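You operate a simulated robot arm through the tools that you are given. There is no shell and no other tool. Be economical: measure what you need, move in short steps, check, and stop when the job is done.

You run a simulated robot arm. Do the job below in one go: nothing can be reset, and whatever is moved stays where it is left.

TASK
Swap the slim meter and its grey block at position 40 for the grey link on the table.
Fine: meter into the long black tray, block on the table; clamp the link; the sensor stays parked and bypass 40 stays off. Set down upright: grey block.
Where things are to end (x, y in the base frame): slim meter within 30 mm of [430, 120]; grey block within 30 mm of [430, -40].

The check looks at the end state, three seconds after you hand in, the way a careful person would. Anything else that was tipped, shoved, dropped, spilled or broken makes it a failure.

THE ROBOT
A 6-joint arm with a two-finger parallel gripper, fixed in place. Base frame: the origin is at the foot of the arm, x ahead of it, y to its left, z up; the work surface is at about z = 660. Units: mm, degrees, N and s.
With the tool pointing down near the work surface it reaches from about 100 to 700 mm from the base axis. Its first joint turns from -66.0 to 66.0 degrees. Payload 2.45 kg.
The TCP is the grasp point between the finger pads, 24 mm short of the fingertips. In the tool frame z runs along the fingers and y along their closing line. The gripper opens to 68 mm. The fingers are 17 mm wide and 10 mm thick; the gripper's body (40 by 70 mm) begins 41 mm behind the TCP.
Orientation is told as [roll, pitch, yaw] about the base's x, y, z axes, in that order, counted from this pose: with the fingers straight down and closing along the base's y, the tool's x points along the base's -x, its y along +y and its z along -z.

THE INTERFACE
- The arm moves only by the tool apply_moves. Its argument "targets" is a list of rows, each an object (a shift or turn left out is 0, a gripper value left out holds the last) with "translation": the shift along the tool's x, y, z in units of 500 mm (1.0 is 500 mm), a list of three; "dr": the turn, a rotation vector about the tool's x, y, z in units of 180 degrees (1.0 is 180 degrees), a list of three; "hand": the opening in per cent of the stroke, from 0 (shut) to 100 (fully open). In form: [{"translation": [tx, ty, tz], "dr": [wx, wy, wz], "hand": hand}, ...]. A call has 1 to 8 rows; each row is the pose to reach, as a shift and turn from the pose commanded when the call began, along the tool's axes at that moment. A call with a number of a shift or a turn outside -1 to 1 is refused whole. Rows are played at 5 a second. More than 50 mm and 8.6 degrees between two rows, or a gripper value outside its range, and nothing of the call is played. Where a pose cannot be reached the arm comes as near as it can. A force on the tool above 90 N (or 10 N above the force at the start of the call, whichever is more), or a blocked arm, ends the call early, and 0.2 s more pass. The fingers move at their own pace (about 108 mm/s each) and stop on an object; they squeeze with about 42 N. The grip force told is the motor's: it shows also when the fingers shut on nothing. Time passes only in rows, and 0.2 s behind the last, so rows that repeat a pose let the fingers close. It gives the time, the measured TCP pose, the force on the tool (base axes), the opening and the grip force at its end, in the units of the frame above (readings bear some noise), with the torque about the TCP (base axes, N m) and any sound that the robot's microphone picked up.
- Cameras (640 x 400 px; columns grow to the right, rows downward): "scene" is fixed at [169.4, 426.2, 1447.4]; the picture's right is [-0.68, -0.73, 0.00], its down [-0.53, 0.49, -0.70] and it looks along [0.51, -0.47, -0.72] (base axes); focal length 214 px, centre (320, 200). "wrist" rides on the gripper at [84, 11, -75] in the tool frame; the picture's right is [-0.13, 0.99, 0.00], its down [-0.60, -0.08, -0.79] and it looks along [-0.79, -0.10, 0.61] (tool axes); focal length 251 px, centre (320, 200).
- grab_frame(camera): a new picture of that camera. The clock stands still meanwhile.
- locate(camera, pixels): for up to 12 pixels [column, row] of the newest picture of that camera ("zoom" is the newest enlarged one), the place [x, y, z] in the base frame of the surface seen there, good to about 3 mm. The clock stands still meanwhile.
- enlarge(camera, box): a new picture of the part [left, top, right, bottom] of that camera's present view, enlarged. The clock stands still meanwhile.
- finish_job(): hands the job in; it is judged then, once.

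Work in short steps. Measure before you move; look again where a grasp or a placing could have gone wrong, and mend it. You have 80 turns and 54 pictures in all, those below and enlarged ones among them. Open the gripper and draw the arm clear of the work before you hand the job in, unless the task says otherwise.

The tools are called as a command line: name --argument value ..., lists and objects as JSON in quotes. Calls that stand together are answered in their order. apply_moves: Moves the arm, as the interface text tells. Its arguments: {"type":"object","properties":{"targets":{"type":"array"}},"required":["targets"]} The other tools are called the same way: grab_frame (camera) takes a picture; locate (camera, pixels) gives the place of the surface under pixels of a picture; enlarge (camera, box) takes an enlarged picture of a part of a camera's view; finish_job () hands the job in.

At the start:

```text
clock: 0.0
tool_pos: [488.7, 120.4, 1256.0]
tcp_rot: [0.0, 0.0, 0.0]
force: [0.3, 0.7, -0.8]
torque: [0.02, 0.0, -0.03]
gripper_width: 68.0
gripper_force: 0.1
```

scene: 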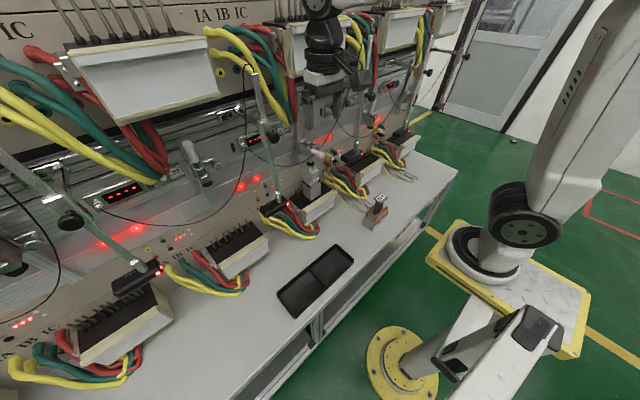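
wrist: 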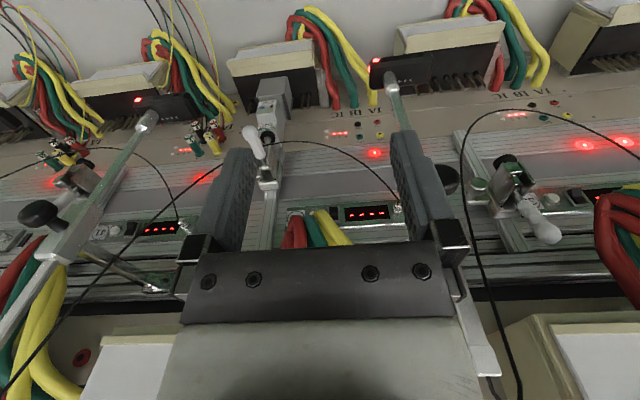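

The scene shows a meter bench with a black tray near (315,280) and a small grey thing near (376,210). I'll enlarge these areas to identify the parts.

enlarge --camera "scene" --box '[240, 100, 440, 240]'

enlarge --camera "wrist" --box '[160, 40, 480, 240]'

enlarge --camera "scene" --box '[60, 120, 300, 300]'

```text
2.86 times, centred on (340, 170) of scene
```

zoom: 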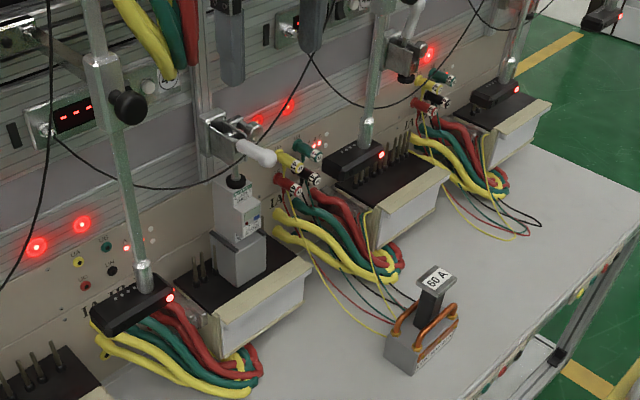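

```text
2.00 times, centred on (320, 140) of wrist
```

zoom: 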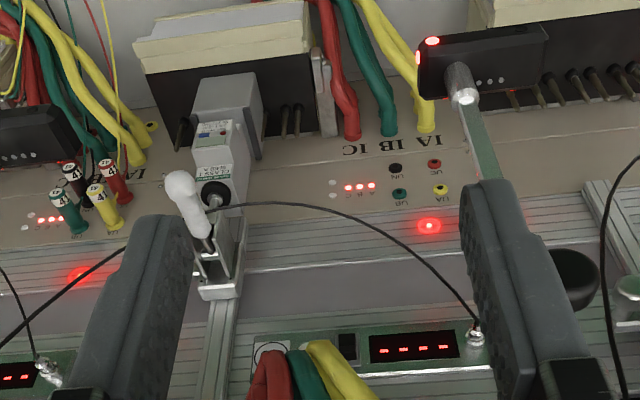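

```text
2.22 times, centred on (180, 210) of scene
```

zoom: 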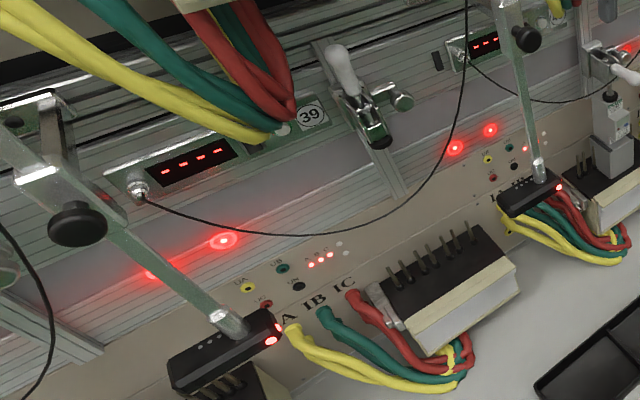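

The meter sits on its block with a toggle clamp (white handle) pressing on it. I'll locate the main items in the scene picture.

grab_frame --camera "scene"

locate --camera "scene" --pixels '[[312, 170], [311, 186], [312, 196], [327, 157], [333, 156], [316, 147], [376, 203], [383, 212], [366, 219], [300, 280], [335, 262], [285, 262]]'

enlarge --camera "scene" --box '[285, 125, 355, 240]'

```text
48 pictures are left
```

scene: 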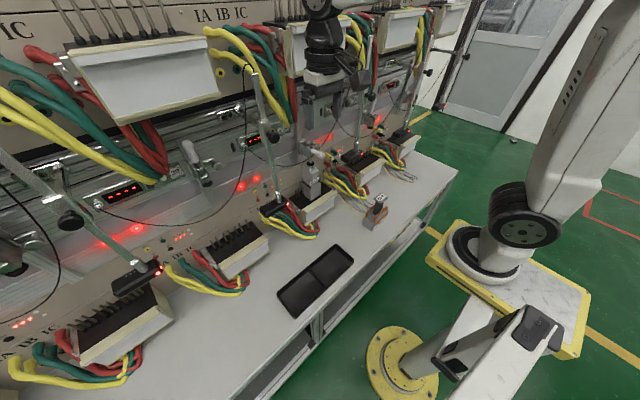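

```text
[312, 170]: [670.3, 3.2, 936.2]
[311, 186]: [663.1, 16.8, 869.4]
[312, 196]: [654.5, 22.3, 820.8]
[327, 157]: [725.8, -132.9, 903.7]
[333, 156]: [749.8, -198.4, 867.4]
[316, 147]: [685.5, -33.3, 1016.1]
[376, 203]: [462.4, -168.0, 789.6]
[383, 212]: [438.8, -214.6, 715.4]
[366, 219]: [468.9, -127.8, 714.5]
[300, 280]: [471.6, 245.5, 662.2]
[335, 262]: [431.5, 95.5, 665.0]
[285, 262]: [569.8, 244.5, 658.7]
```

```text
3.48 times, centred on (320, 182) of scene
```

zoom: 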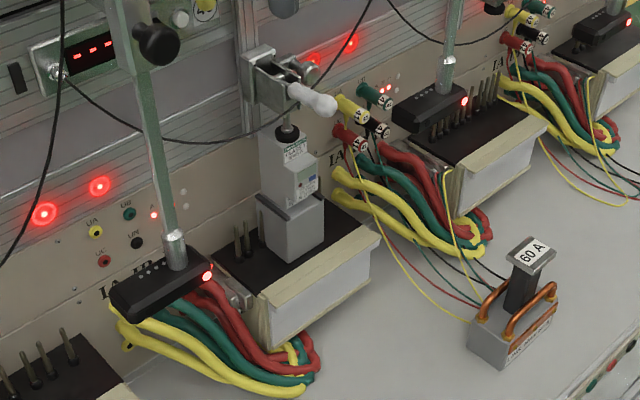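

The wrist picture is upside down (picture right = +y, down = up). I'll zoom on the clamp and position label, and locate handle parts.

enlarge --camera "wrist" --box '[210, 70, 330, 200]'

enlarge --camera "wrist" --box '[280, 90, 420, 230]'

locate --camera "wrist" --pixels '[[250, 132], [255, 145], [263, 155], [266, 137], [265, 183], [268, 118], [272, 98], [258, 80], [282, 80], [288, 110], [270, 110], [262, 168]]'

```text
3.08 times, centred on (270, 135) of wrist
```

zoom: 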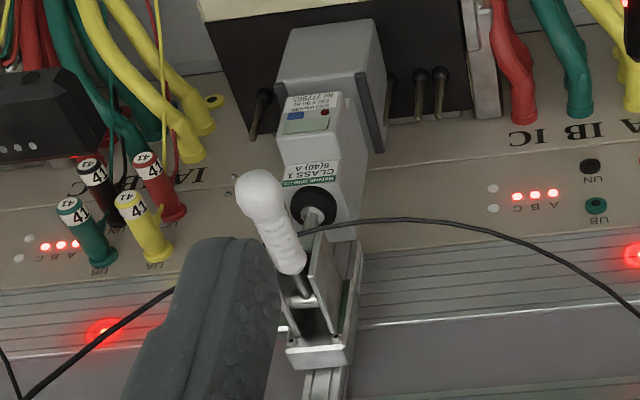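

```text
2.86 times, centred on (350, 160) of wrist
```

zoom: 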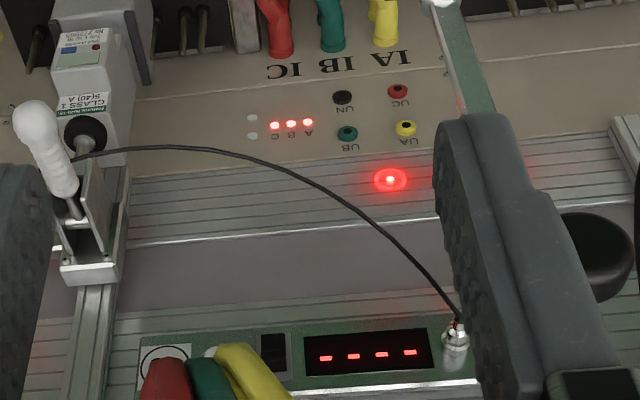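

```text
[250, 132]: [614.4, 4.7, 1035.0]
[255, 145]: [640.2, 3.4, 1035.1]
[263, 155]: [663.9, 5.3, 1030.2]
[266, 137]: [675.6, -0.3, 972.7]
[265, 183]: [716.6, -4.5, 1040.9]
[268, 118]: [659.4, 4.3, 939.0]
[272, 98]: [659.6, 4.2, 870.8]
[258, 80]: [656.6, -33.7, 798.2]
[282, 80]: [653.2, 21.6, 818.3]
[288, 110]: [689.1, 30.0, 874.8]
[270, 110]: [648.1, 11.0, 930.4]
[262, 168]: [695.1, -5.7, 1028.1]
```

The handle is roughly horizontal, from tip (614,5,1035) to pivot near (690,-3,1035); position 39's handle stands up (open). I'll measure the 39 handle, upper row obstacles, and the rest.

locate --camera "scene" --pixels '[[186, 145], [192, 158], [199, 176], [206, 180], [120, 110], [205, 60], [285, 60], [345, 50], [270, 90], [300, 25], [355, 30], [258, 100]]'

grab_frame --camera "wrist"

locate --camera "wrist" --pixels '[[545, 235], [530, 210], [515, 200], [508, 165], [310, 215], [330, 215], [120, 370], [590, 340], [620, 260], [50, 330], [140, 120], [390, 80]]'

```text
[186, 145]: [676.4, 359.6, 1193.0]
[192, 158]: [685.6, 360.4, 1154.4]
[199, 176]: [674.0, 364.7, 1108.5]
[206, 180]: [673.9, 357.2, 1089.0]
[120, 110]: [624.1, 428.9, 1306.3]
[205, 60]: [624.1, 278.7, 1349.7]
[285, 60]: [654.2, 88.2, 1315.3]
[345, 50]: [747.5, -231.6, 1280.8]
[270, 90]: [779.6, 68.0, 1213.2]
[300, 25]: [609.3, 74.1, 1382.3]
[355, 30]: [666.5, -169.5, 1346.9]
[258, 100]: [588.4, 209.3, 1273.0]
```

```text
44 pictures are left
```

wrist: 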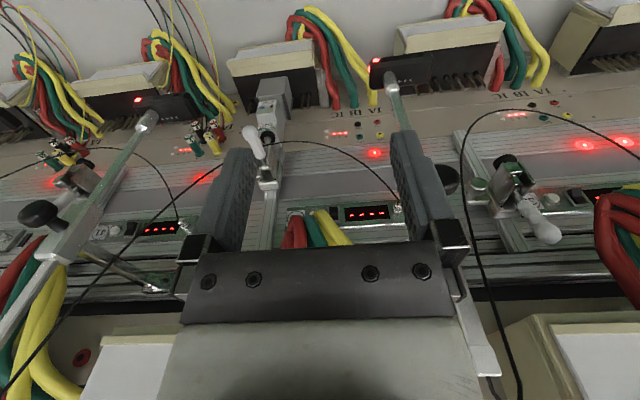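

```text
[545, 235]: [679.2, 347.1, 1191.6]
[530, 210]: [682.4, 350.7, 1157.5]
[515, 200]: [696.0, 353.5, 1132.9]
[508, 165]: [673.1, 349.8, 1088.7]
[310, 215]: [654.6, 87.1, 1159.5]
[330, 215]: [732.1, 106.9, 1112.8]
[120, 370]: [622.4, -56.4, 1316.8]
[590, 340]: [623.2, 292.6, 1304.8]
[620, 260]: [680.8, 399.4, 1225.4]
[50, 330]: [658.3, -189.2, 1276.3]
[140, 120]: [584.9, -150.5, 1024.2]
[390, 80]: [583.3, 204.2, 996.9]
```

Clear space lies at x<560 between the sensor arms (y≈204 and y≈-150). Overhead boxes (x≈622, z≥1290) rule out a vertical tool, so I'll lower the arm and pitch the fingers forward, 45° first.

apply_moves --targets '[{"translation": [0.006, -0.038, 0.052], "dr": [0, -0.0417, 0]}, {"translation": [0.012, -0.077, 0.104], "dr": [0, -0.0833, 0]}, {"translation": [0.018, -0.115, 0.156], "dr": [0, -0.125, 0]}, {"translation": [0.024, -0.153, 0.208], "dr": [0, -0.1667, 0]}, {"translation": [0.03, -0.192, 0.26], "dr": [0, -0.2083, 0]}, {"translation": [0.036, -0.23, 0.312], "dr": [0, -0.25, 0]}, {"translation": [0.036, -0.23, 0.312], "dr": [0, -0.25, 0]}]'

grab_frame --camera "wrist"

grab_frame --camera "scene"

```text
clock: 1.6
tool_pos: [471.3, 11.5, 1103.4]
tcp_rot: [1.4, -43.7, -0.1]
force: [0.1, -0.3, 0.1]
torque: [-0.01, 0.03, 0.0]
gripper_width: 67.6
gripper_force: 0.0
out of reach, approached as far as the arm can: row 6, 7
```

```text
43 pictures are left
```

wrist: 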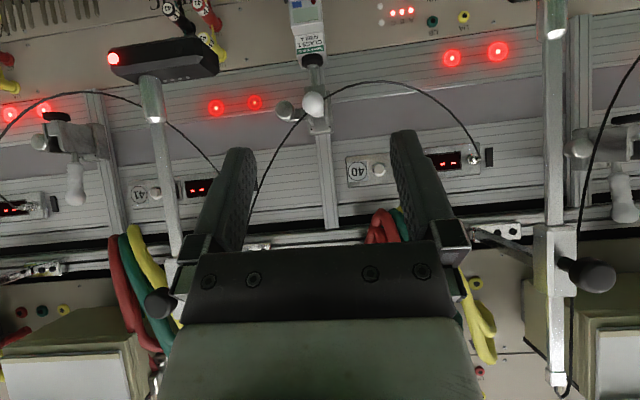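

```text
42 pictures are left
```

scene: 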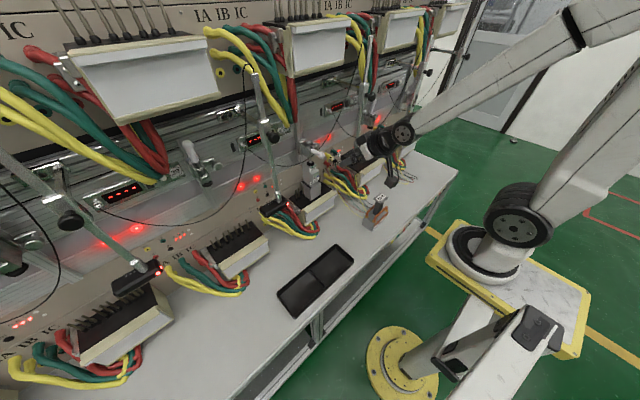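

Position 40 label is visible at (357,172) with a round button beside it, which I avoid. Zooming on the clamp now that it's seen end-on.

enlarge --camera "wrist" --box '[260, 0, 400, 190]'

locate --camera "wrist" --pixels '[[313, 104], [322, 122], [285, 108], [313, 62], [310, 45], [298, 20], [326, 20], [381, 171], [300, 113], [71, 165], [75, 200], [320, 132]]'

```text
2.11 times, centred on (330, 95) of wrist
```

zoom: 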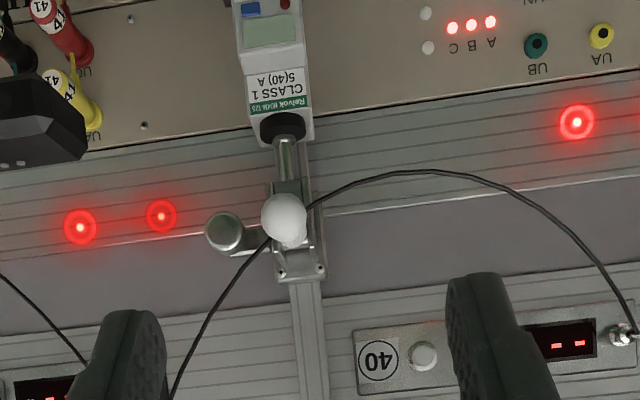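

```text
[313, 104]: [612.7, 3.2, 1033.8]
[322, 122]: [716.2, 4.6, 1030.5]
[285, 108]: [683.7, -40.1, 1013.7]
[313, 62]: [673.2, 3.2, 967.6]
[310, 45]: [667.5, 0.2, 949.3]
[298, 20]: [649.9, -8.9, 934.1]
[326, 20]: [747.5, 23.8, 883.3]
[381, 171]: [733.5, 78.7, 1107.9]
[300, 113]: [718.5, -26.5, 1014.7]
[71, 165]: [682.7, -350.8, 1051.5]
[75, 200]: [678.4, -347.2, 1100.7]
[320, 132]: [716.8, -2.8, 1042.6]
```

The handle ball is at (613,3,1034) with its pivot near x≈690. I'll go to a pre-grasp 70 mm back along the 45° tool axis from (630,4,1034), and check the cable's place.

apply_moves --targets '[{"translation": [-0.045, 0, 0.06]}, {"translation": [-0.09, 0, 0.12]}, {"translation": [-0.136, 0, 0.181]}, {"translation": [-0.136, 0, 0.181]}]'

grab_frame --camera "wrist"

```text
clock: 2.6
tool_pos: [583.9, 10.5, 1087.4]
tcp_rot: [0.0, -44.9, -0.1]
force: [-0.8, 0.2, 1.1]
torque: [-0.01, 0.02, 0.0]
gripper_width: 67.7
gripper_force: 0.1
```

```text
40 pictures are left
```

wrist: 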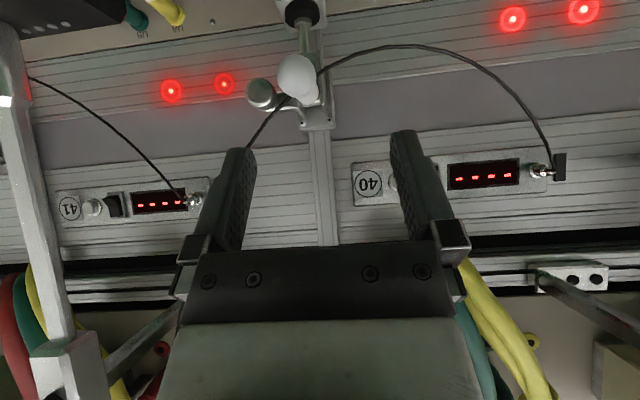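

Pose read (584,10.5,1087), pitch -45. Locating the handle and cable from here.

locate --camera "wrist" --pixels '[[298, 77], [308, 100], [283, 80], [316, 82], [262, 135], [340, 60], [400, 46], [500, 75], [318, 115], [440, 200], [297, 62], [262, 92]]'

```text
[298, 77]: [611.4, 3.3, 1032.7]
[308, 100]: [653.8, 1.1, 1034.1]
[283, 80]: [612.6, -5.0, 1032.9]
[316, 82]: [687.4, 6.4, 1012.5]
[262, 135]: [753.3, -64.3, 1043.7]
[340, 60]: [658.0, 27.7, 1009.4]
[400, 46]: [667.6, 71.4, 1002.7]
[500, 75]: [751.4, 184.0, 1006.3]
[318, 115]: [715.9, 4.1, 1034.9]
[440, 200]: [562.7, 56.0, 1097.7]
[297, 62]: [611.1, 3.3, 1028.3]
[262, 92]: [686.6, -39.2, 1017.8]
```

Handle centreline at y≈3, ball at x≈611–630; the cable passes near (658,28,1009), so I grip near the ball end with a narrower opening, then close.

apply_moves --targets '[{"translation": [0.019, -0.014, 0.03], "hand": 60}, {"translation": [0.019, -0.014, 0.08], "hand": 60}, {"translation": [0.019, -0.014, 0.126], "hand": 60}, {"translation": [0.019, -0.014, 0.126], "hand": 0}, {"translation": [0.019, -0.014, 0.126], "hand": 0}, {"translation": [0.019, -0.014, 0.126], "hand": 0}]'

enlarge --camera "wrist" --box '[200, 0, 440, 200]'

```text
clock: 4.0
tool_pos: [622.2, -0.3, 1035.1]
tcp_rot: [0.1, -45.1, -0.4]
force: [-4.6, -34.7, 1.6]
torque: [-0.12, 0.06, -0.09]
gripper_width: 21.3
gripper_force: 38.3
```

```text
2.00 times, centred on (320, 100) of wrist
```

zoom: 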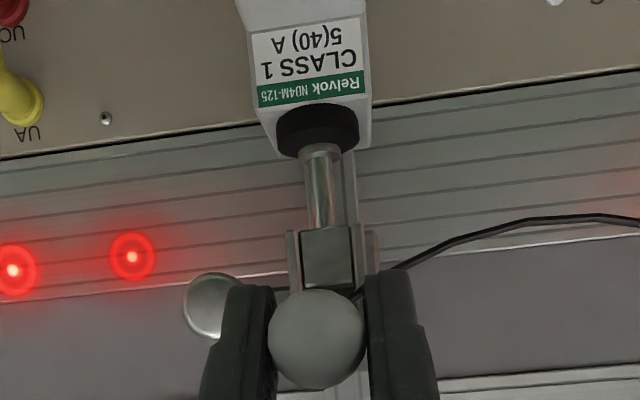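

Gripped at 21 mm, with a side load of −35 N showing the handle centre at y≈-0.3. I shift y by −4 mm and lift along an arc about (690, z1034) by 20°.

apply_moves --targets '[{"translation": [0, -0.008, 0]}, {"translation": [-0.0088, -0.008, -0.008]}, {"translation": [-0.0181, -0.008, -0.0153]}, {"translation": [-0.0281, -0.008, -0.0216]}, {"translation": [-0.0387, -0.008, -0.0271]}]'

enlarge --camera "wrist" --box '[200, 0, 440, 200]'

```text
clock: 5.2
tool_pos: [627.1, -1.3, 1060.8]
tcp_rot: [0.0, -45.0, 0.0]
force: [-3.0, -8.0, -7.2]
torque: [-0.09, 1.12, -0.03]
gripper_width: 21.6
gripper_force: 38.3
```

```text
2.00 times, centred on (320, 100) of wrist
```

zoom: 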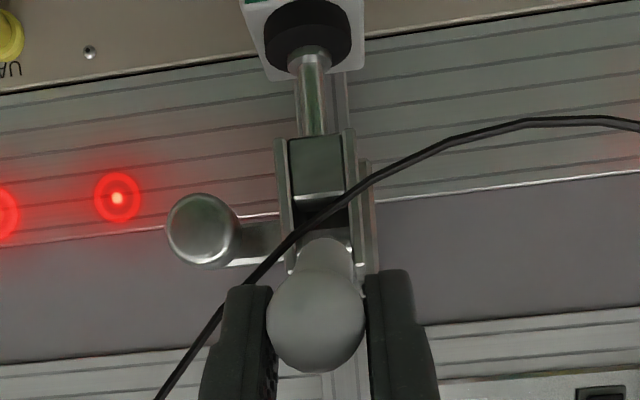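

The handle follows with little force. Continue the arc to 55°.

apply_moves --targets '[{"translation": [-0.0154, 0, -0.006]}, {"translation": [-0.0314, 0, -0.0102]}, {"translation": [-0.048, 0, -0.0123]}, {"translation": [-0.0645, 0, -0.0124]}, {"translation": [-0.081, 0, -0.0106]}]'

enlarge --camera "wrist" --box '[200, 0, 440, 200]'

```text
clock: 6.4
tool_pos: [652.3, 2.4, 1091.6]
tcp_rot: [0.0, -45.2, -0.1]
force: [-0.1, 0.0, -0.5]
torque: [0.01, -0.01, 0.0]
gripper_width: 0.3
gripper_force: 23.3
```

```text
2.00 times, centred on (320, 100) of wrist
```

zoom: 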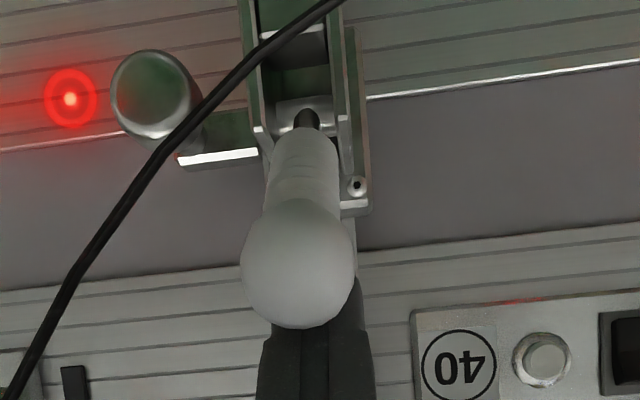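

The grip slipped: fingers are shut (0.3 mm). Locating the handle and clamp body in this zoom.

locate --camera "zoom" --pixels '[[300, 290], [298, 240], [300, 160], [308, 115], [300, 40], [354, 140], [200, 100], [110, 210], [310, 320]]'

enlarge --camera "scene" --box '[280, 110, 380, 210]'

```text
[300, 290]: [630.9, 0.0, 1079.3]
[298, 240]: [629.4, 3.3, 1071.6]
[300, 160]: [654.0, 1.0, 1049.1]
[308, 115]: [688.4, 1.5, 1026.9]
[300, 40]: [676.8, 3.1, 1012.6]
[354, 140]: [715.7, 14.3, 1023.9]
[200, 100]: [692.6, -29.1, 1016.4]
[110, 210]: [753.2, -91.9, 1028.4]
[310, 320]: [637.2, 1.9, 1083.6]
```

```text
4.00 times, centred on (330, 160) of scene
```

zoom: 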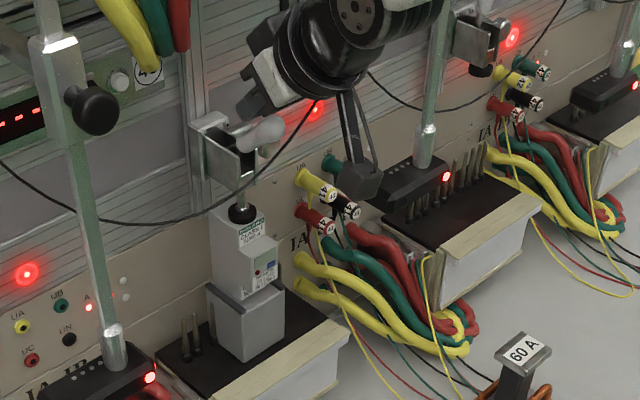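

Ball centre is now ≈(638,1,1074), root (690,1025): handle at ~44° with pivot ≈(692,1022), R≈74. Back off, open, and regrip on the ball.

apply_moves --targets '[{"translation": [0, 0, -0.06], "hand": 0}, {"translation": [0, 0, -0.12], "hand": 60}, {"translation": [0.045, -0.002, -0.12], "hand": 60}, {"translation": [0.045, -0.002, -0.06], "hand": 60}, {"translation": [0.045, -0.002, 0.007], "hand": 60}, {"translation": [0.045, -0.002, 0.007], "hand": 0}, {"translation": [0.045, -0.002, 0.007], "hand": 0}, {"translation": [0.045, -0.002, 0.007], "hand": 0}]'

enlarge --camera "wrist" --box '[200, 0, 440, 200]'

```text
clock: 8.2
tool_pos: [639.3, -0.8, 1074.1]
tcp_rot: [0.1, -45.0, 0.0]
force: [-5.4, 5.5, -1.2]
torque: [0.02, 0.27, 0.02]
gripper_width: 21.2
gripper_force: 38.4
```

```text
2.00 times, centred on (320, 100) of wrist
```

zoom: 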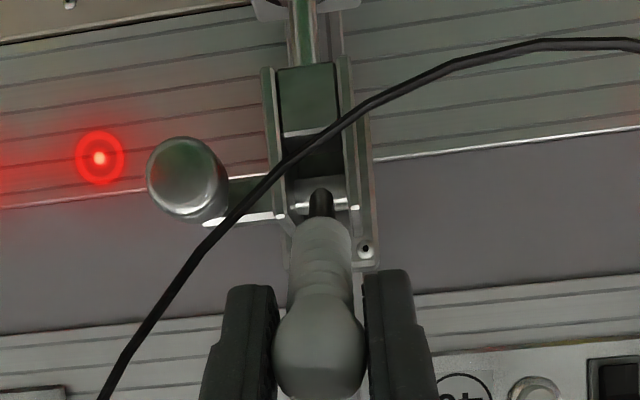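

Good grip at 21.2 mm. Arc on to 72° and check.

apply_moves --targets '[{"translation": [-0.018, 0, 0.0007]}, {"translation": [-0.036, 0, 0.0037]}, {"translation": [-0.0532, 0, 0.0088]}, {"translation": [-0.0698, 0, 0.016]}]'

enlarge --camera "wrist" --box '[200, 0, 440, 200]'

```text
clock: 9.2
tool_pos: [667.0, -0.3, 1092.4]
tcp_rot: [0.0, -44.8, -0.2]
force: [-13.7, -11.4, -2.0]
torque: [-0.07, 1.1, 0.05]
gripper_width: 21.3
gripper_force: 38.4
```

```text
2.00 times, centred on (320, 100) of wrist
```

zoom: 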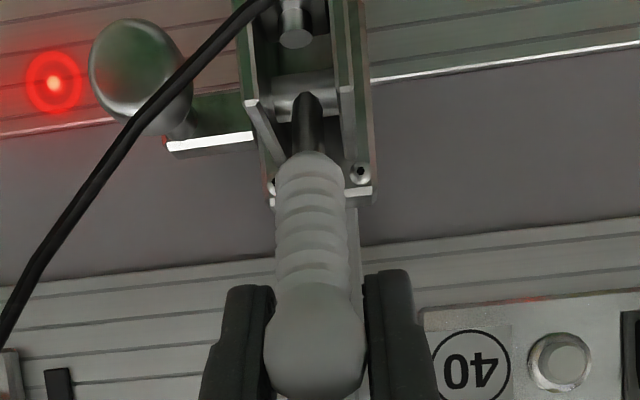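

Working well; on to 88°.

apply_moves --targets '[{"translation": [-0.0156, 0, 0.0093]}, {"translation": [-0.0298, 0, 0.0202]}, {"translation": [-0.0345, 0, 0.024]}, {"translation": [-0.0345, 0, 0.024]}]'

grab_frame --camera "wrist"

enlarge --camera "scene" --box '[280, 110, 380, 210]'

```text
clock: 10.2
tool_pos: [689.5, 0.1, 1098.8]
tcp_rot: [0.0, -45.3, -0.1]
force: [-13.1, -14.1, 12.5]
torque: [-0.04, 0.93, 0.13]
gripper_width: 20.9
gripper_force: 37.8
```

```text
33 pictures are left
```

wrist: 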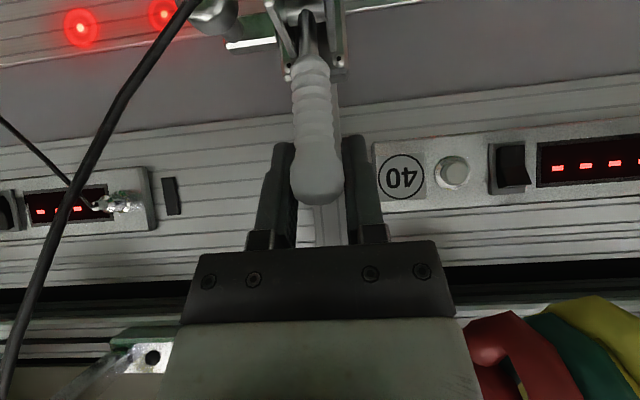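

```text
4.00 times, centred on (330, 160) of scene
```

zoom: 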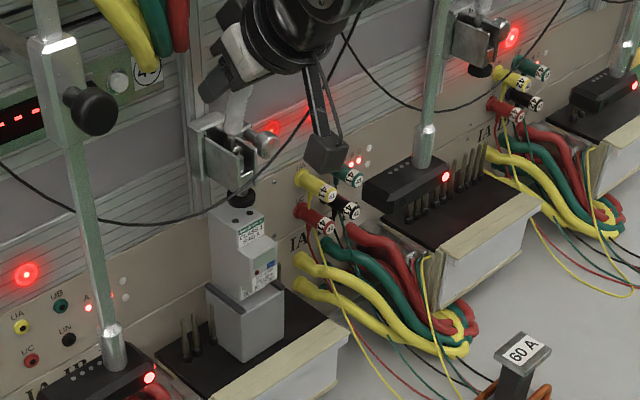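

Plunger has risen off the meter. Release and back out along the tool axis, then check the handle stays up.

apply_moves --targets '[{"translation": [-0.006, 0, 0.006]}, {"translation": [-0.006, 0, 0.006], "hand": 65}, {"translation": [-0.006, 0, 0.006], "hand": 65}, {"translation": [-0.006, 0, -0.07], "hand": 65}, {"translation": [-0.006, 0, -0.15], "hand": 65}, {"translation": [-0.006, 0, -0.24], "hand": 65}]'

grab_frame --camera "wrist"

```text
clock: 11.6
tool_pos: [606.6, -0.6, 1184.0]
tcp_rot: [0.0, -45.1, 0.1]
force: [-0.7, 0.0, 0.3]
torque: [0.0, 0.0, 0.0]
gripper_width: 44.4
gripper_force: 0.0
```

```text
31 pictures are left
```

wrist: 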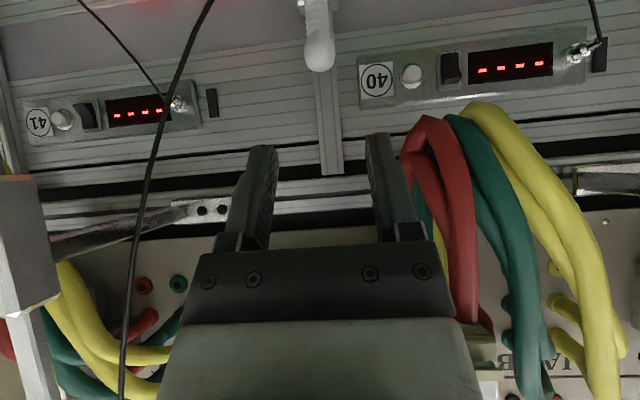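

The handle stays up. Now bring the tool down in front of the meter and pitch to horizontal (−90°), ending near (540,0,940).

apply_moves --targets '[{"translation": [0.0548, 0, 0.0315], "dr": [0, -0.03125, 0]}, {"translation": [0.1095, 0, 0.063], "dr": [0, -0.0625, 0]}, {"translation": [0.164, 0, 0.0945], "dr": [0, -0.09375, 0]}, {"translation": [0.219, 0, 0.126], "dr": [0, -0.125, 0]}, {"translation": [0.274, 0, 0.1575], "dr": [0, -0.15625, 0]}, {"translation": [0.3285, 0, 0.189], "dr": [0, -0.1875, 0]}, {"translation": [0.383, 0, 0.2205], "dr": [0, -0.21875, 0]}, {"translation": [0.438, 0, 0.252], "dr": [0, -0.25, 0]}]'

grab_frame --camera "wrist"

enlarge --camera "scene" --box '[260, 90, 460, 250]'

```text
clock: 13.4
tool_pos: [542.4, -1.7, 938.8]
tcp_rot: [-172.6, -89.9, 172.6]
force: [-0.1, 0.2, -0.2]
torque: [0.03, -0.02, -0.03]
gripper_width: 44.2
gripper_force: 0.1
```

```text
30 pictures are left
```

wrist: 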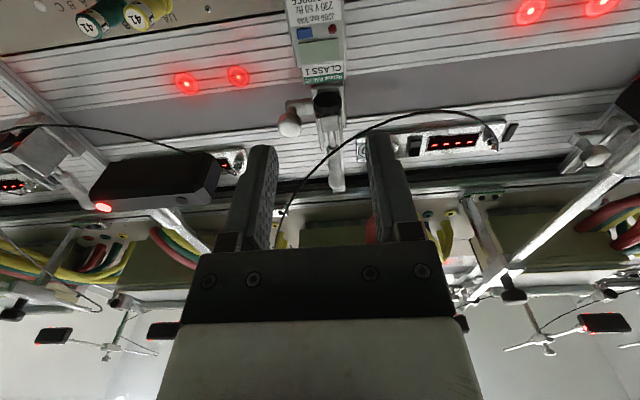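

```text
2.50 times, centred on (360, 170) of scene
```

zoom: 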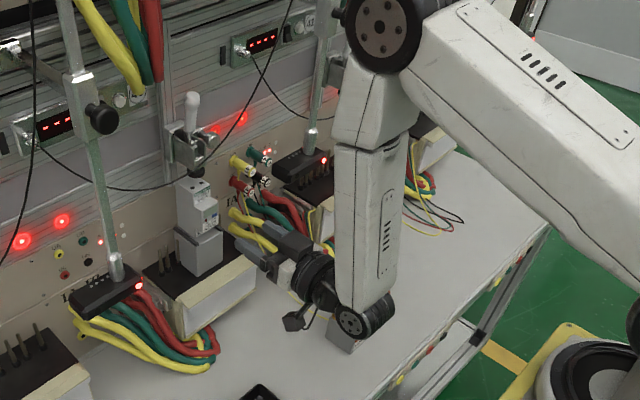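

The arm is fine but this view looks upward. I'll measure meter, block, plunger, socket and tray from the scene.

enlarge --camera "scene" --box '[290, 125, 340, 225]'

locate --camera "scene" --pixels '[[277, 295], [342, 247], [353, 262], [297, 317], [280, 294], [341, 251], [350, 262], [298, 313], [315, 272], [330, 285], [300, 300], [335, 258]]'

```text
4.00 times, centred on (315, 175) of scene
```

zoom: 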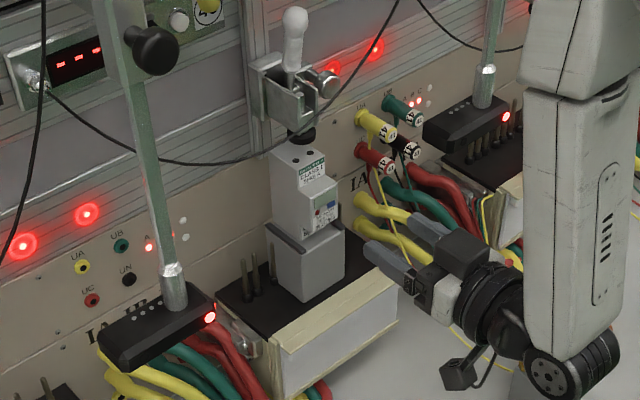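

```text
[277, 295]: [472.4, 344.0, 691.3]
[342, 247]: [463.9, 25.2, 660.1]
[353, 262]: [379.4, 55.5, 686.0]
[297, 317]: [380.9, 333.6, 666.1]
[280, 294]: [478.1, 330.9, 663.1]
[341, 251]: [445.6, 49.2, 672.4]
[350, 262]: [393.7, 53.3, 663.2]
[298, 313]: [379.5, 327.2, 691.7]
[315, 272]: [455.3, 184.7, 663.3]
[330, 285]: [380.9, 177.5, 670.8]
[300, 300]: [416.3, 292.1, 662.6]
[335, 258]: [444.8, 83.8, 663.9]
```

Tray compartment: x≈382–475, y≈50–182, floor z≈662, rim ≈691. Now the meter and block dimensions from the zoom.

locate --camera "zoom" --pixels '[[272, 155], [322, 165], [312, 200], [308, 235], [278, 220], [335, 205], [266, 228], [304, 300], [344, 275], [340, 225], [301, 135], [318, 180]]'

locate --camera "zoom" --pixels '[[290, 355], [398, 285], [300, 70], [295, 15], [245, 270], [230, 290], [370, 250], [300, 160], [275, 190], [345, 250], [275, 260], [303, 250]]'

```text
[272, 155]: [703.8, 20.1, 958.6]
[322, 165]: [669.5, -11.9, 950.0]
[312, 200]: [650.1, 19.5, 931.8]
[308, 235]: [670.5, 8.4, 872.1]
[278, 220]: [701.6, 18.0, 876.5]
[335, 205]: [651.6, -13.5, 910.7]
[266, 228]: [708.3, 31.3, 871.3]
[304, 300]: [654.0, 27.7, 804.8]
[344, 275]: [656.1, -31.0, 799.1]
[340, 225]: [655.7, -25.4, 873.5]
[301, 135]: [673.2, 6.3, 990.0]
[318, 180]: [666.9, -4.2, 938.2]
```

```text
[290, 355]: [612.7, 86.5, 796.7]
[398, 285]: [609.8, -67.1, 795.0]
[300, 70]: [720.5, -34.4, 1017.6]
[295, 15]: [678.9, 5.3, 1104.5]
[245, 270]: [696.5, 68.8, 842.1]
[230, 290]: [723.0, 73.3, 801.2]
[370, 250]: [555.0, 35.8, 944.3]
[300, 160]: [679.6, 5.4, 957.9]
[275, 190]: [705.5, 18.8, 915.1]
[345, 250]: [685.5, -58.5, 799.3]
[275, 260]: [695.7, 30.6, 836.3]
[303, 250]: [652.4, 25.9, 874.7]
```

Meter: x 650–705, y −14…20, z 873–958 (plunger tip ≈985). Block: 62 mm wide in y, x 653–709, z 797–873. I'll align at z=905, y=3 and advance with the open gripper, not closing yet.

apply_moves --targets '[{"translation": [0.0676, 0.0094, 0], "hand": 80}, {"translation": [0.0676, 0.0094, 0.08], "hand": 80}, {"translation": [0.0676, 0.0094, 0.16], "hand": 80}, {"translation": [0.0676, 0.0094, 0.21], "hand": 80}, {"translation": [0.0676, 0.0094, 0.251], "hand": 80}]'

enlarge --camera "scene" --box '[280, 135, 360, 235]'

```text
clock: 14.6
tool_pos: [667.4, 5.8, 904.2]
tcp_rot: [-25.9, -90.0, 25.9]
force: [-0.4, 0.7, -0.1]
torque: [0.01, 0.01, 0.0]
gripper_width: 54.4
gripper_force: 0.0
```

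```text
4.00 times, centred on (320, 185) of scene
```

zoom: 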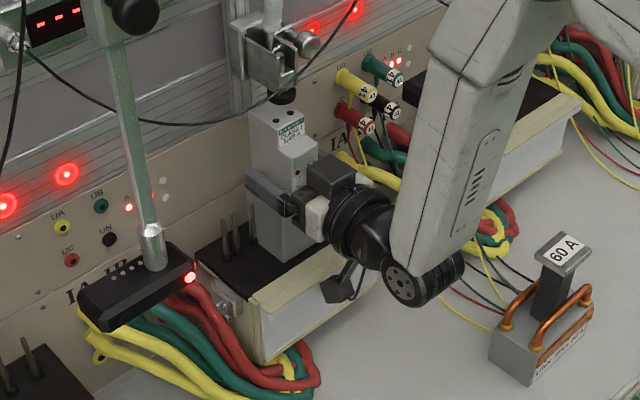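

Fingers straddle the meter. Close gently and read the side force.

apply_moves --targets '[{"translation": [0, -0.004, 0], "hand": 60}, {"translation": [0, -0.004, 0], "hand": 0}, {"translation": [0, -0.004, 0], "hand": 0}, {"translation": [0, -0.004, 0], "hand": 0}]'

```text
clock: 15.6
tool_pos: [667.3, 3.4, 903.9]
tcp_rot: [-155.8, -90.1, 155.8]
force: [1.2, 0.4, -0.9]
torque: [0.05, 0.02, -0.01]
gripper_width: 35.7
gripper_force: 41.9
```

Gripped 35.7 mm with almost no side force. Lift 14 mm slowly (tool −x is up) and look.

apply_moves --targets '[{"translation": [-0.007, 0, 0]}, {"translation": [-0.014, 0, 0]}, {"translation": [-0.021, 0, 0]}, {"translation": [-0.028, 0, 0]}, {"translation": [-0.028, 0, 0]}]'

enlarge --camera "scene" --box '[280, 135, 360, 235]'

```text
clock: 16.8
tool_pos: [665.0, 4.1, 918.7]
tcp_rot: [-147.1, -90.0, 146.9]
force: [0.6, 0.7, -1.4]
torque: [-0.02, 0.05, 0.03]
gripper_width: 35.9
gripper_force: 42.1
```

```text
4.00 times, centred on (320, 185) of scene
```

zoom: 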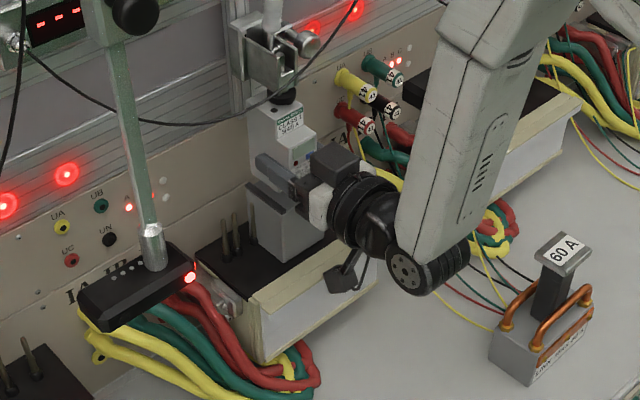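

The meter has come up freely while the block stays. Lift 6 mm more, then draw it out slowly toward −x, watching force.

apply_moves --targets '[{"translation": [-0.006, 0, 0]}, {"translation": [-0.012, 0, 0]}, {"translation": [-0.012, 0, -0.01]}, {"translation": [-0.012, 0, -0.02]}, {"translation": [-0.012, 0, -0.04]}, {"translation": [-0.012, 0, -0.04]}]'

enlarge --camera "scene" --box '[280, 135, 360, 235]'

```text
clock: 18.2
tool_pos: [644.6, 2.4, 924.4]
tcp_rot: [178.3, -90.0, -178.2]
force: [-0.1, 0.3, -2.3]
torque: [-0.01, 0.06, 0.01]
gripper_width: 36.0
gripper_force: 41.7
```

```text
4.00 times, centred on (320, 185) of scene
```

zoom: 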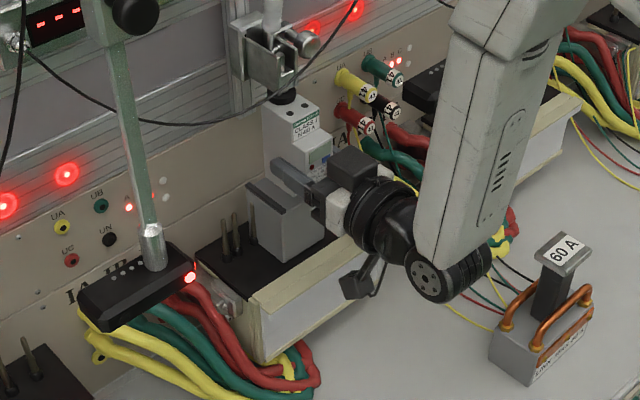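

Free of the block. Draw back 80 mm, then rise and pitch up 45° toward (500,60,1000).

apply_moves --targets '[{"translation": [0, 0, -0.08]}, {"translation": [-0.02, 0, -0.16]}, {"translation": [-0.042, 0.019, -0.182], "dr": [0, 0.0417, 0]}, {"translation": [-0.064, 0.038, -0.203], "dr": [0, 0.0833, 0]}, {"translation": [-0.086, 0.057, -0.225], "dr": [0, 0.125, 0]}, {"translation": [-0.108, 0.077, -0.246], "dr": [0, 0.1667, 0]}, {"translation": [-0.13, 0.096, -0.268], "dr": [0, 0.2083, 0]}, {"translation": [-0.152, 0.115, -0.289], "dr": [0, 0.25, 0]}]'

```text
clock: 20.0
tool_pos: [501.4, 60.9, 1002.2]
tcp_rot: [0.0, -45.0, -0.1]
force: [0.6, 1.0, -1.2]
torque: [0.01, 0.07, 0.0]
gripper_width: 35.8
gripper_force: 41.6
```

Holding well. Continue pitching to straight down while moving to (430,120,850).

apply_moves --targets '[{"translation": [0.0525, 0.02, 0.019], "dr": [0, 0.0417, 0]}, {"translation": [0.105, 0.039, 0.038], "dr": [0, 0.0833, 0]}, {"translation": [0.1575, 0.059, 0.0575], "dr": [0, 0.125, 0]}, {"translation": [0.21, 0.079, 0.077], "dr": [0, 0.1667, 0]}, {"translation": [0.2625, 0.098, 0.096], "dr": [0, 0.2083, 0]}, {"translation": [0.315, 0.118, 0.115], "dr": [0, 0.25, 0]}, {"translation": [0.315, 0.118, 0.115], "dr": [0, 0.25, 0]}]'

grab_frame --camera "scene"

grab_frame --camera "wrist"

```text
clock: 21.6
tool_pos: [421.5, 111.1, 840.0]
tcp_rot: [-3.5, -1.9, 14.3]
force: [-0.7, 1.4, -1.7]
torque: [-0.04, -0.05, -0.06]
gripper_width: 35.9
gripper_force: 41.6
out of reach, approached as far as the arm can: row 5, 6, 7
```

```text
24 pictures are left
```

scene: 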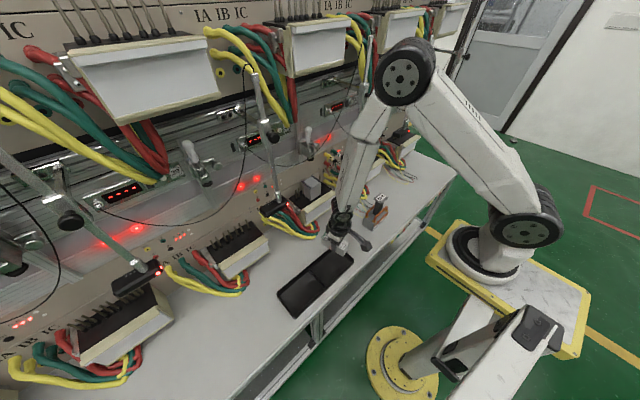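

```text
23 pictures are left
```

wrist: 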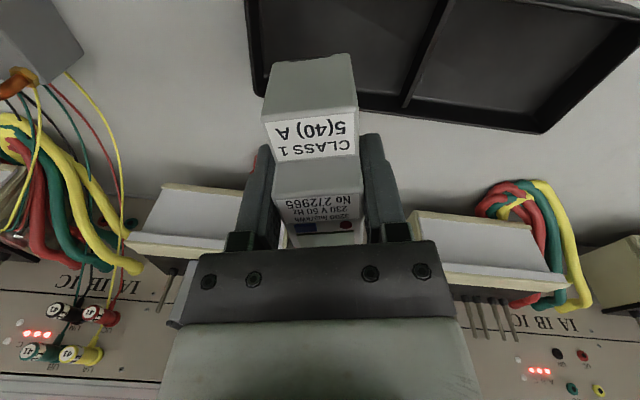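

The pose is at a reach edge (yaw 14°), and the meter's attitude in the grip looks unclear at (310,120). Zooming in.

enlarge --camera "wrist" --box '[220, 30, 420, 250]'

locate --camera "wrist" --pixels '[[310, 60], [310, 100], [310, 140], [310, 175], [320, 210], [275, 90], [350, 90], [315, 235], [380, 170], [255, 170]]'

enlarge --camera "scene" --box '[300, 170, 400, 290]'

```text
1.82 times, centred on (320, 140) of wrist
```

zoom: 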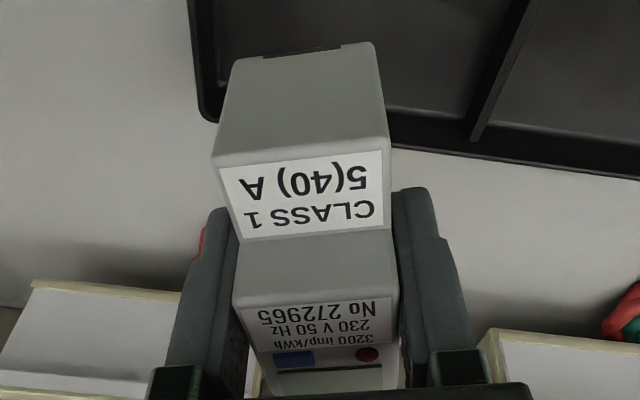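

```text
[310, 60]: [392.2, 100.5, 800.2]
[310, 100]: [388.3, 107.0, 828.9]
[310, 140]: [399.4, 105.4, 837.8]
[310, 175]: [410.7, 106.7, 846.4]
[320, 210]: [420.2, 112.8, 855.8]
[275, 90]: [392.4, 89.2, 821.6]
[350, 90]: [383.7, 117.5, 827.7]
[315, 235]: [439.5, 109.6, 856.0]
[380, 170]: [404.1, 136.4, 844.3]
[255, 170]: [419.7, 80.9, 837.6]
```

```text
3.33 times, centred on (350, 230) of scene
```

zoom: 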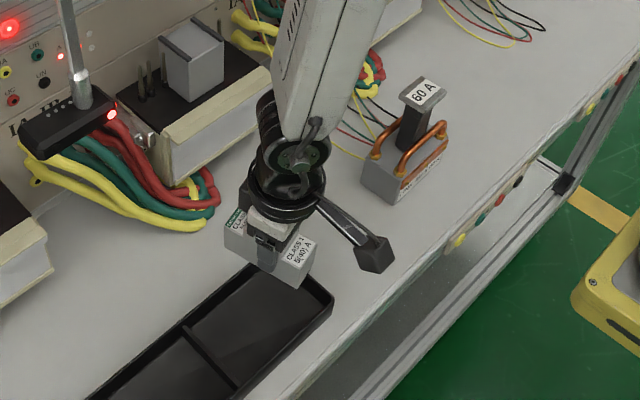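

The meter is horizontal, lying back-down with its top toward +x, as intended. Lower to z≈780 and yaw toward +90° (40° first) so it lies along the tray's long side.

apply_moves --targets '[{"translation": [-0.004, 0.003, 0.024], "dr": [0, 0, -0.0444]}, {"translation": [-0.008, 0.006, 0.048], "dr": [0, 0, -0.0889]}, {"translation": [-0.012, 0.008, 0.072], "dr": [0, 0, -0.1333]}, {"translation": [-0.016, 0.01, 0.096], "dr": [0, 0, -0.1778]}, {"translation": [-0.02, 0.013, 0.12], "dr": [0, 0, -0.222]}, {"translation": [-0.02, 0.013, 0.12], "dr": [0, 0, -0.222]}]'

```text
clock: 23.0
tool_pos: [409.0, 172.7, 788.4]
tcp_rot: [-1.5, -0.2, 39.4]
force: [-0.5, 0.1, -1.7]
torque: [0.01, -0.01, 0.01]
gripper_width: 35.9
gripper_force: 42.3
out of reach, approached as far as the arm can: row 1, 2, 3, 4, 5, 6
```

The arm deviates near a wrist singularity (forearm vertical). Try going lower and to (430,120) at this yaw, and see.

apply_moves --targets '[{"translation": [0.009, -0.027, 0.02]}, {"translation": [0.018, -0.054, 0.04]}, {"translation": [0.027, -0.081, 0.06]}, {"translation": [0.035, -0.108, 0.08]}, {"translation": [0.035, -0.108, 0.08]}]'

```text
clock: 24.2
tool_pos: [400.5, 174.6, 748.8]
tcp_rot: [-0.5, -0.1, 39.6]
force: [-0.2, -0.3, -1.9]
torque: [0.02, -0.03, -0.01]
gripper_width: 35.9
gripper_force: 42.0
out of reach, approached as far as the arm can: row 1, 2, 3, 4, 5
```

Yaw positive seems limited. Try the other way: back to yaw 0 at (430,120,760).

apply_moves --targets '[{"translation": [0.005, -0.024, -0.004], "dr": [0, 0, 0.044]}, {"translation": [0.01, -0.049, -0.009], "dr": [0, 0, 0.088]}, {"translation": [0.014, -0.073, -0.013], "dr": [0, 0, 0.132]}, {"translation": [0.019, -0.097, -0.018], "dr": [0, 0, 0.176]}, {"translation": [0.024, -0.122, -0.022], "dr": [0, 0, 0.22]}, {"translation": [0.024, -0.122, -0.022], "dr": [0, 0, 0.22]}]'

```text
clock: 25.6
tool_pos: [428.5, 116.0, 761.3]
tcp_rot: [-0.5, -0.6, 0.2]
force: [0.2, -0.1, -0.8]
torque: [0.01, 0.0, -0.01]
gripper_width: 35.9
gripper_force: 42.1
out of reach, approached as far as the arm can: row 1, 2, 5, 6
```

Reached. Continue yawing the negative way, 48° now.

apply_moves --targets '[{"translation": [0, 0.002, 0], "dr": [0, 0, 0.0444]}, {"translation": [-0.001, 0.004, 0], "dr": [0, 0, 0.0889]}, {"translation": [-0.002, 0.006, 0], "dr": [0, 0, 0.1333]}, {"translation": [-0.003, 0.008, 0], "dr": [0, 0, 0.1778]}, {"translation": [-0.003, 0.008, 0], "dr": [0, 0, 0.2222]}, {"translation": [-0.003, 0.008, 0], "dr": [0, 0, 0.2667]}, {"translation": [-0.003, 0.008, 0], "dr": [0, 0, 0.2667]}]'

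```text
clock: 27.2
tool_pos: [426.9, 118.6, 760.8]
tcp_rot: [0.0, -0.8, -47.8]
force: [-0.6, 0.1, -1.9]
torque: [0.0, 0.04, 0.02]
gripper_width: 36.0
gripper_force: 41.6
out of reach, approached as far as the arm can: row 4, 5, 6, 7
```

Works. Finish the remaining 42°.

apply_moves --targets '[{"dr": [0, 0, 0.0444]}, {"dr": [0, 0, 0.0889]}, {"dr": [0, 0, 0.1333]}, {"dr": [0, 0, 0.1778]}, {"dr": [0, 0, 0.2222]}, {"dr": [0, 0, 0.2344]}, {"dr": [0, 0, 0.2344]}]'

grab_frame --camera "wrist"

enlarge --camera "scene" --box '[260, 190, 400, 320]'

```text
clock: 28.8
tool_pos: [425.8, 119.7, 760.5]
tcp_rot: [0.4, -0.4, -89.9]
force: [0.1, -0.1, -1.3]
torque: [0.06, 0.03, 0.03]
gripper_width: 36.0
gripper_force: 41.6
```

```text
20 pictures are left
```

wrist: 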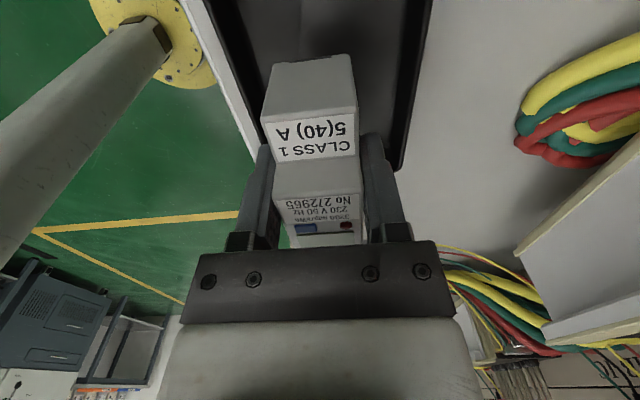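

```text
3.08 times, centred on (330, 255) of scene
```

zoom: 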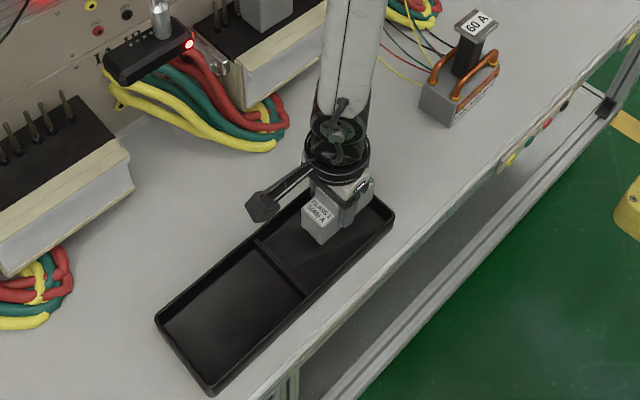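

Meter lies along y over the near compartment (y≈67–152). Lower to ~704 then creep.

apply_moves --targets '[{"translation": [0.008, 0.006, 0.04]}, {"translation": [0.008, 0.006, 0.08]}, {"translation": [0.008, 0.006, 0.11]}, {"translation": [0.008, 0.006, 0.116]}, {"translation": [0.008, 0.006, 0.12]}, {"translation": [0.008, 0.006, 0.12]}]'

```text
clock: 30.2
tool_pos: [430.8, 123.4, 702.3]
tcp_rot: [0.1, 0.1, -89.8]
force: [-4.0, 8.3, 39.3]
torque: [-0.1, 0.34, 0.1]
gripper_width: 36.0
gripper_force: 41.7
```

Floor contact at z≈702 (39 N). Ease up 1.5 mm, open modestly, and rise.

apply_moves --targets '[{"translation": [0, 0, -0.003]}, {"translation": [0, 0, -0.003], "hand": 68}, {"translation": [0, 0, -0.003], "hand": 68}, {"translation": [0, 0, -0.05], "hand": 68}, {"translation": [0, 0, -0.12], "hand": 68}, {"translation": [0, 0, -0.2], "hand": 68}]'

grab_frame --camera "wrist"

```text
clock: 31.6
tool_pos: [422.3, 121.2, 796.5]
tcp_rot: [0.9, -1.0, -89.9]
force: [-0.1, -0.7, 0.3]
torque: [0.01, 0.0, -0.04]
gripper_width: 46.4
gripper_force: 0.1
out of reach, approached as far as the arm can: row 6
```

```text
18 pictures are left
```

wrist: 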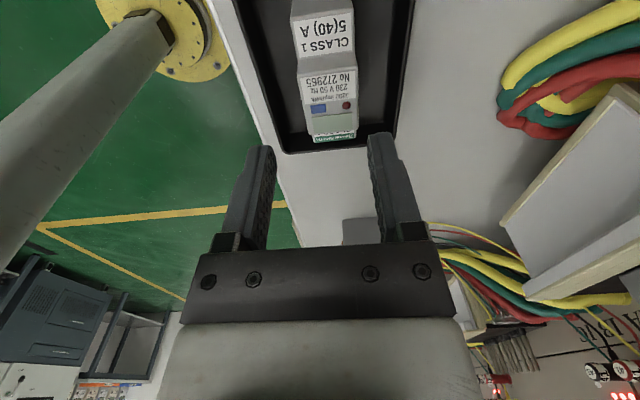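

Meter is lying in the tray. Now return yaw toward 0 while moving forward, toward the block.

apply_moves --targets '[{"translation": [-0.02, 0.016, -0.011], "dr": [0, 0, -0.0417]}, {"translation": [-0.04, 0.032, -0.022], "dr": [0, 0, -0.0833]}, {"translation": [-0.06, 0.048, -0.033], "dr": [0, 0, -0.125]}, {"translation": [-0.081, 0.064, -0.044], "dr": [0, 0, -0.1667]}, {"translation": [-0.102, 0.08, -0.055], "dr": [0, 0, -0.2083]}, {"translation": [-0.122, 0.096, -0.066], "dr": [0, 0, -0.25]}, {"translation": [-0.122, 0.096, -0.066], "dr": [0, 0, -0.25]}]'

```text
clock: 33.2
tool_pos: [455.8, 58.5, 823.2]
tcp_rot: [-0.5, -2.4, -44.7]
force: [0.0, -0.6, 0.0]
torque: [0.01, -0.03, -0.01]
gripper_width: 46.5
gripper_force: 0.0
out of reach, approached as far as the arm can: row 1, 2, 3, 4, 5, 6, 7
```

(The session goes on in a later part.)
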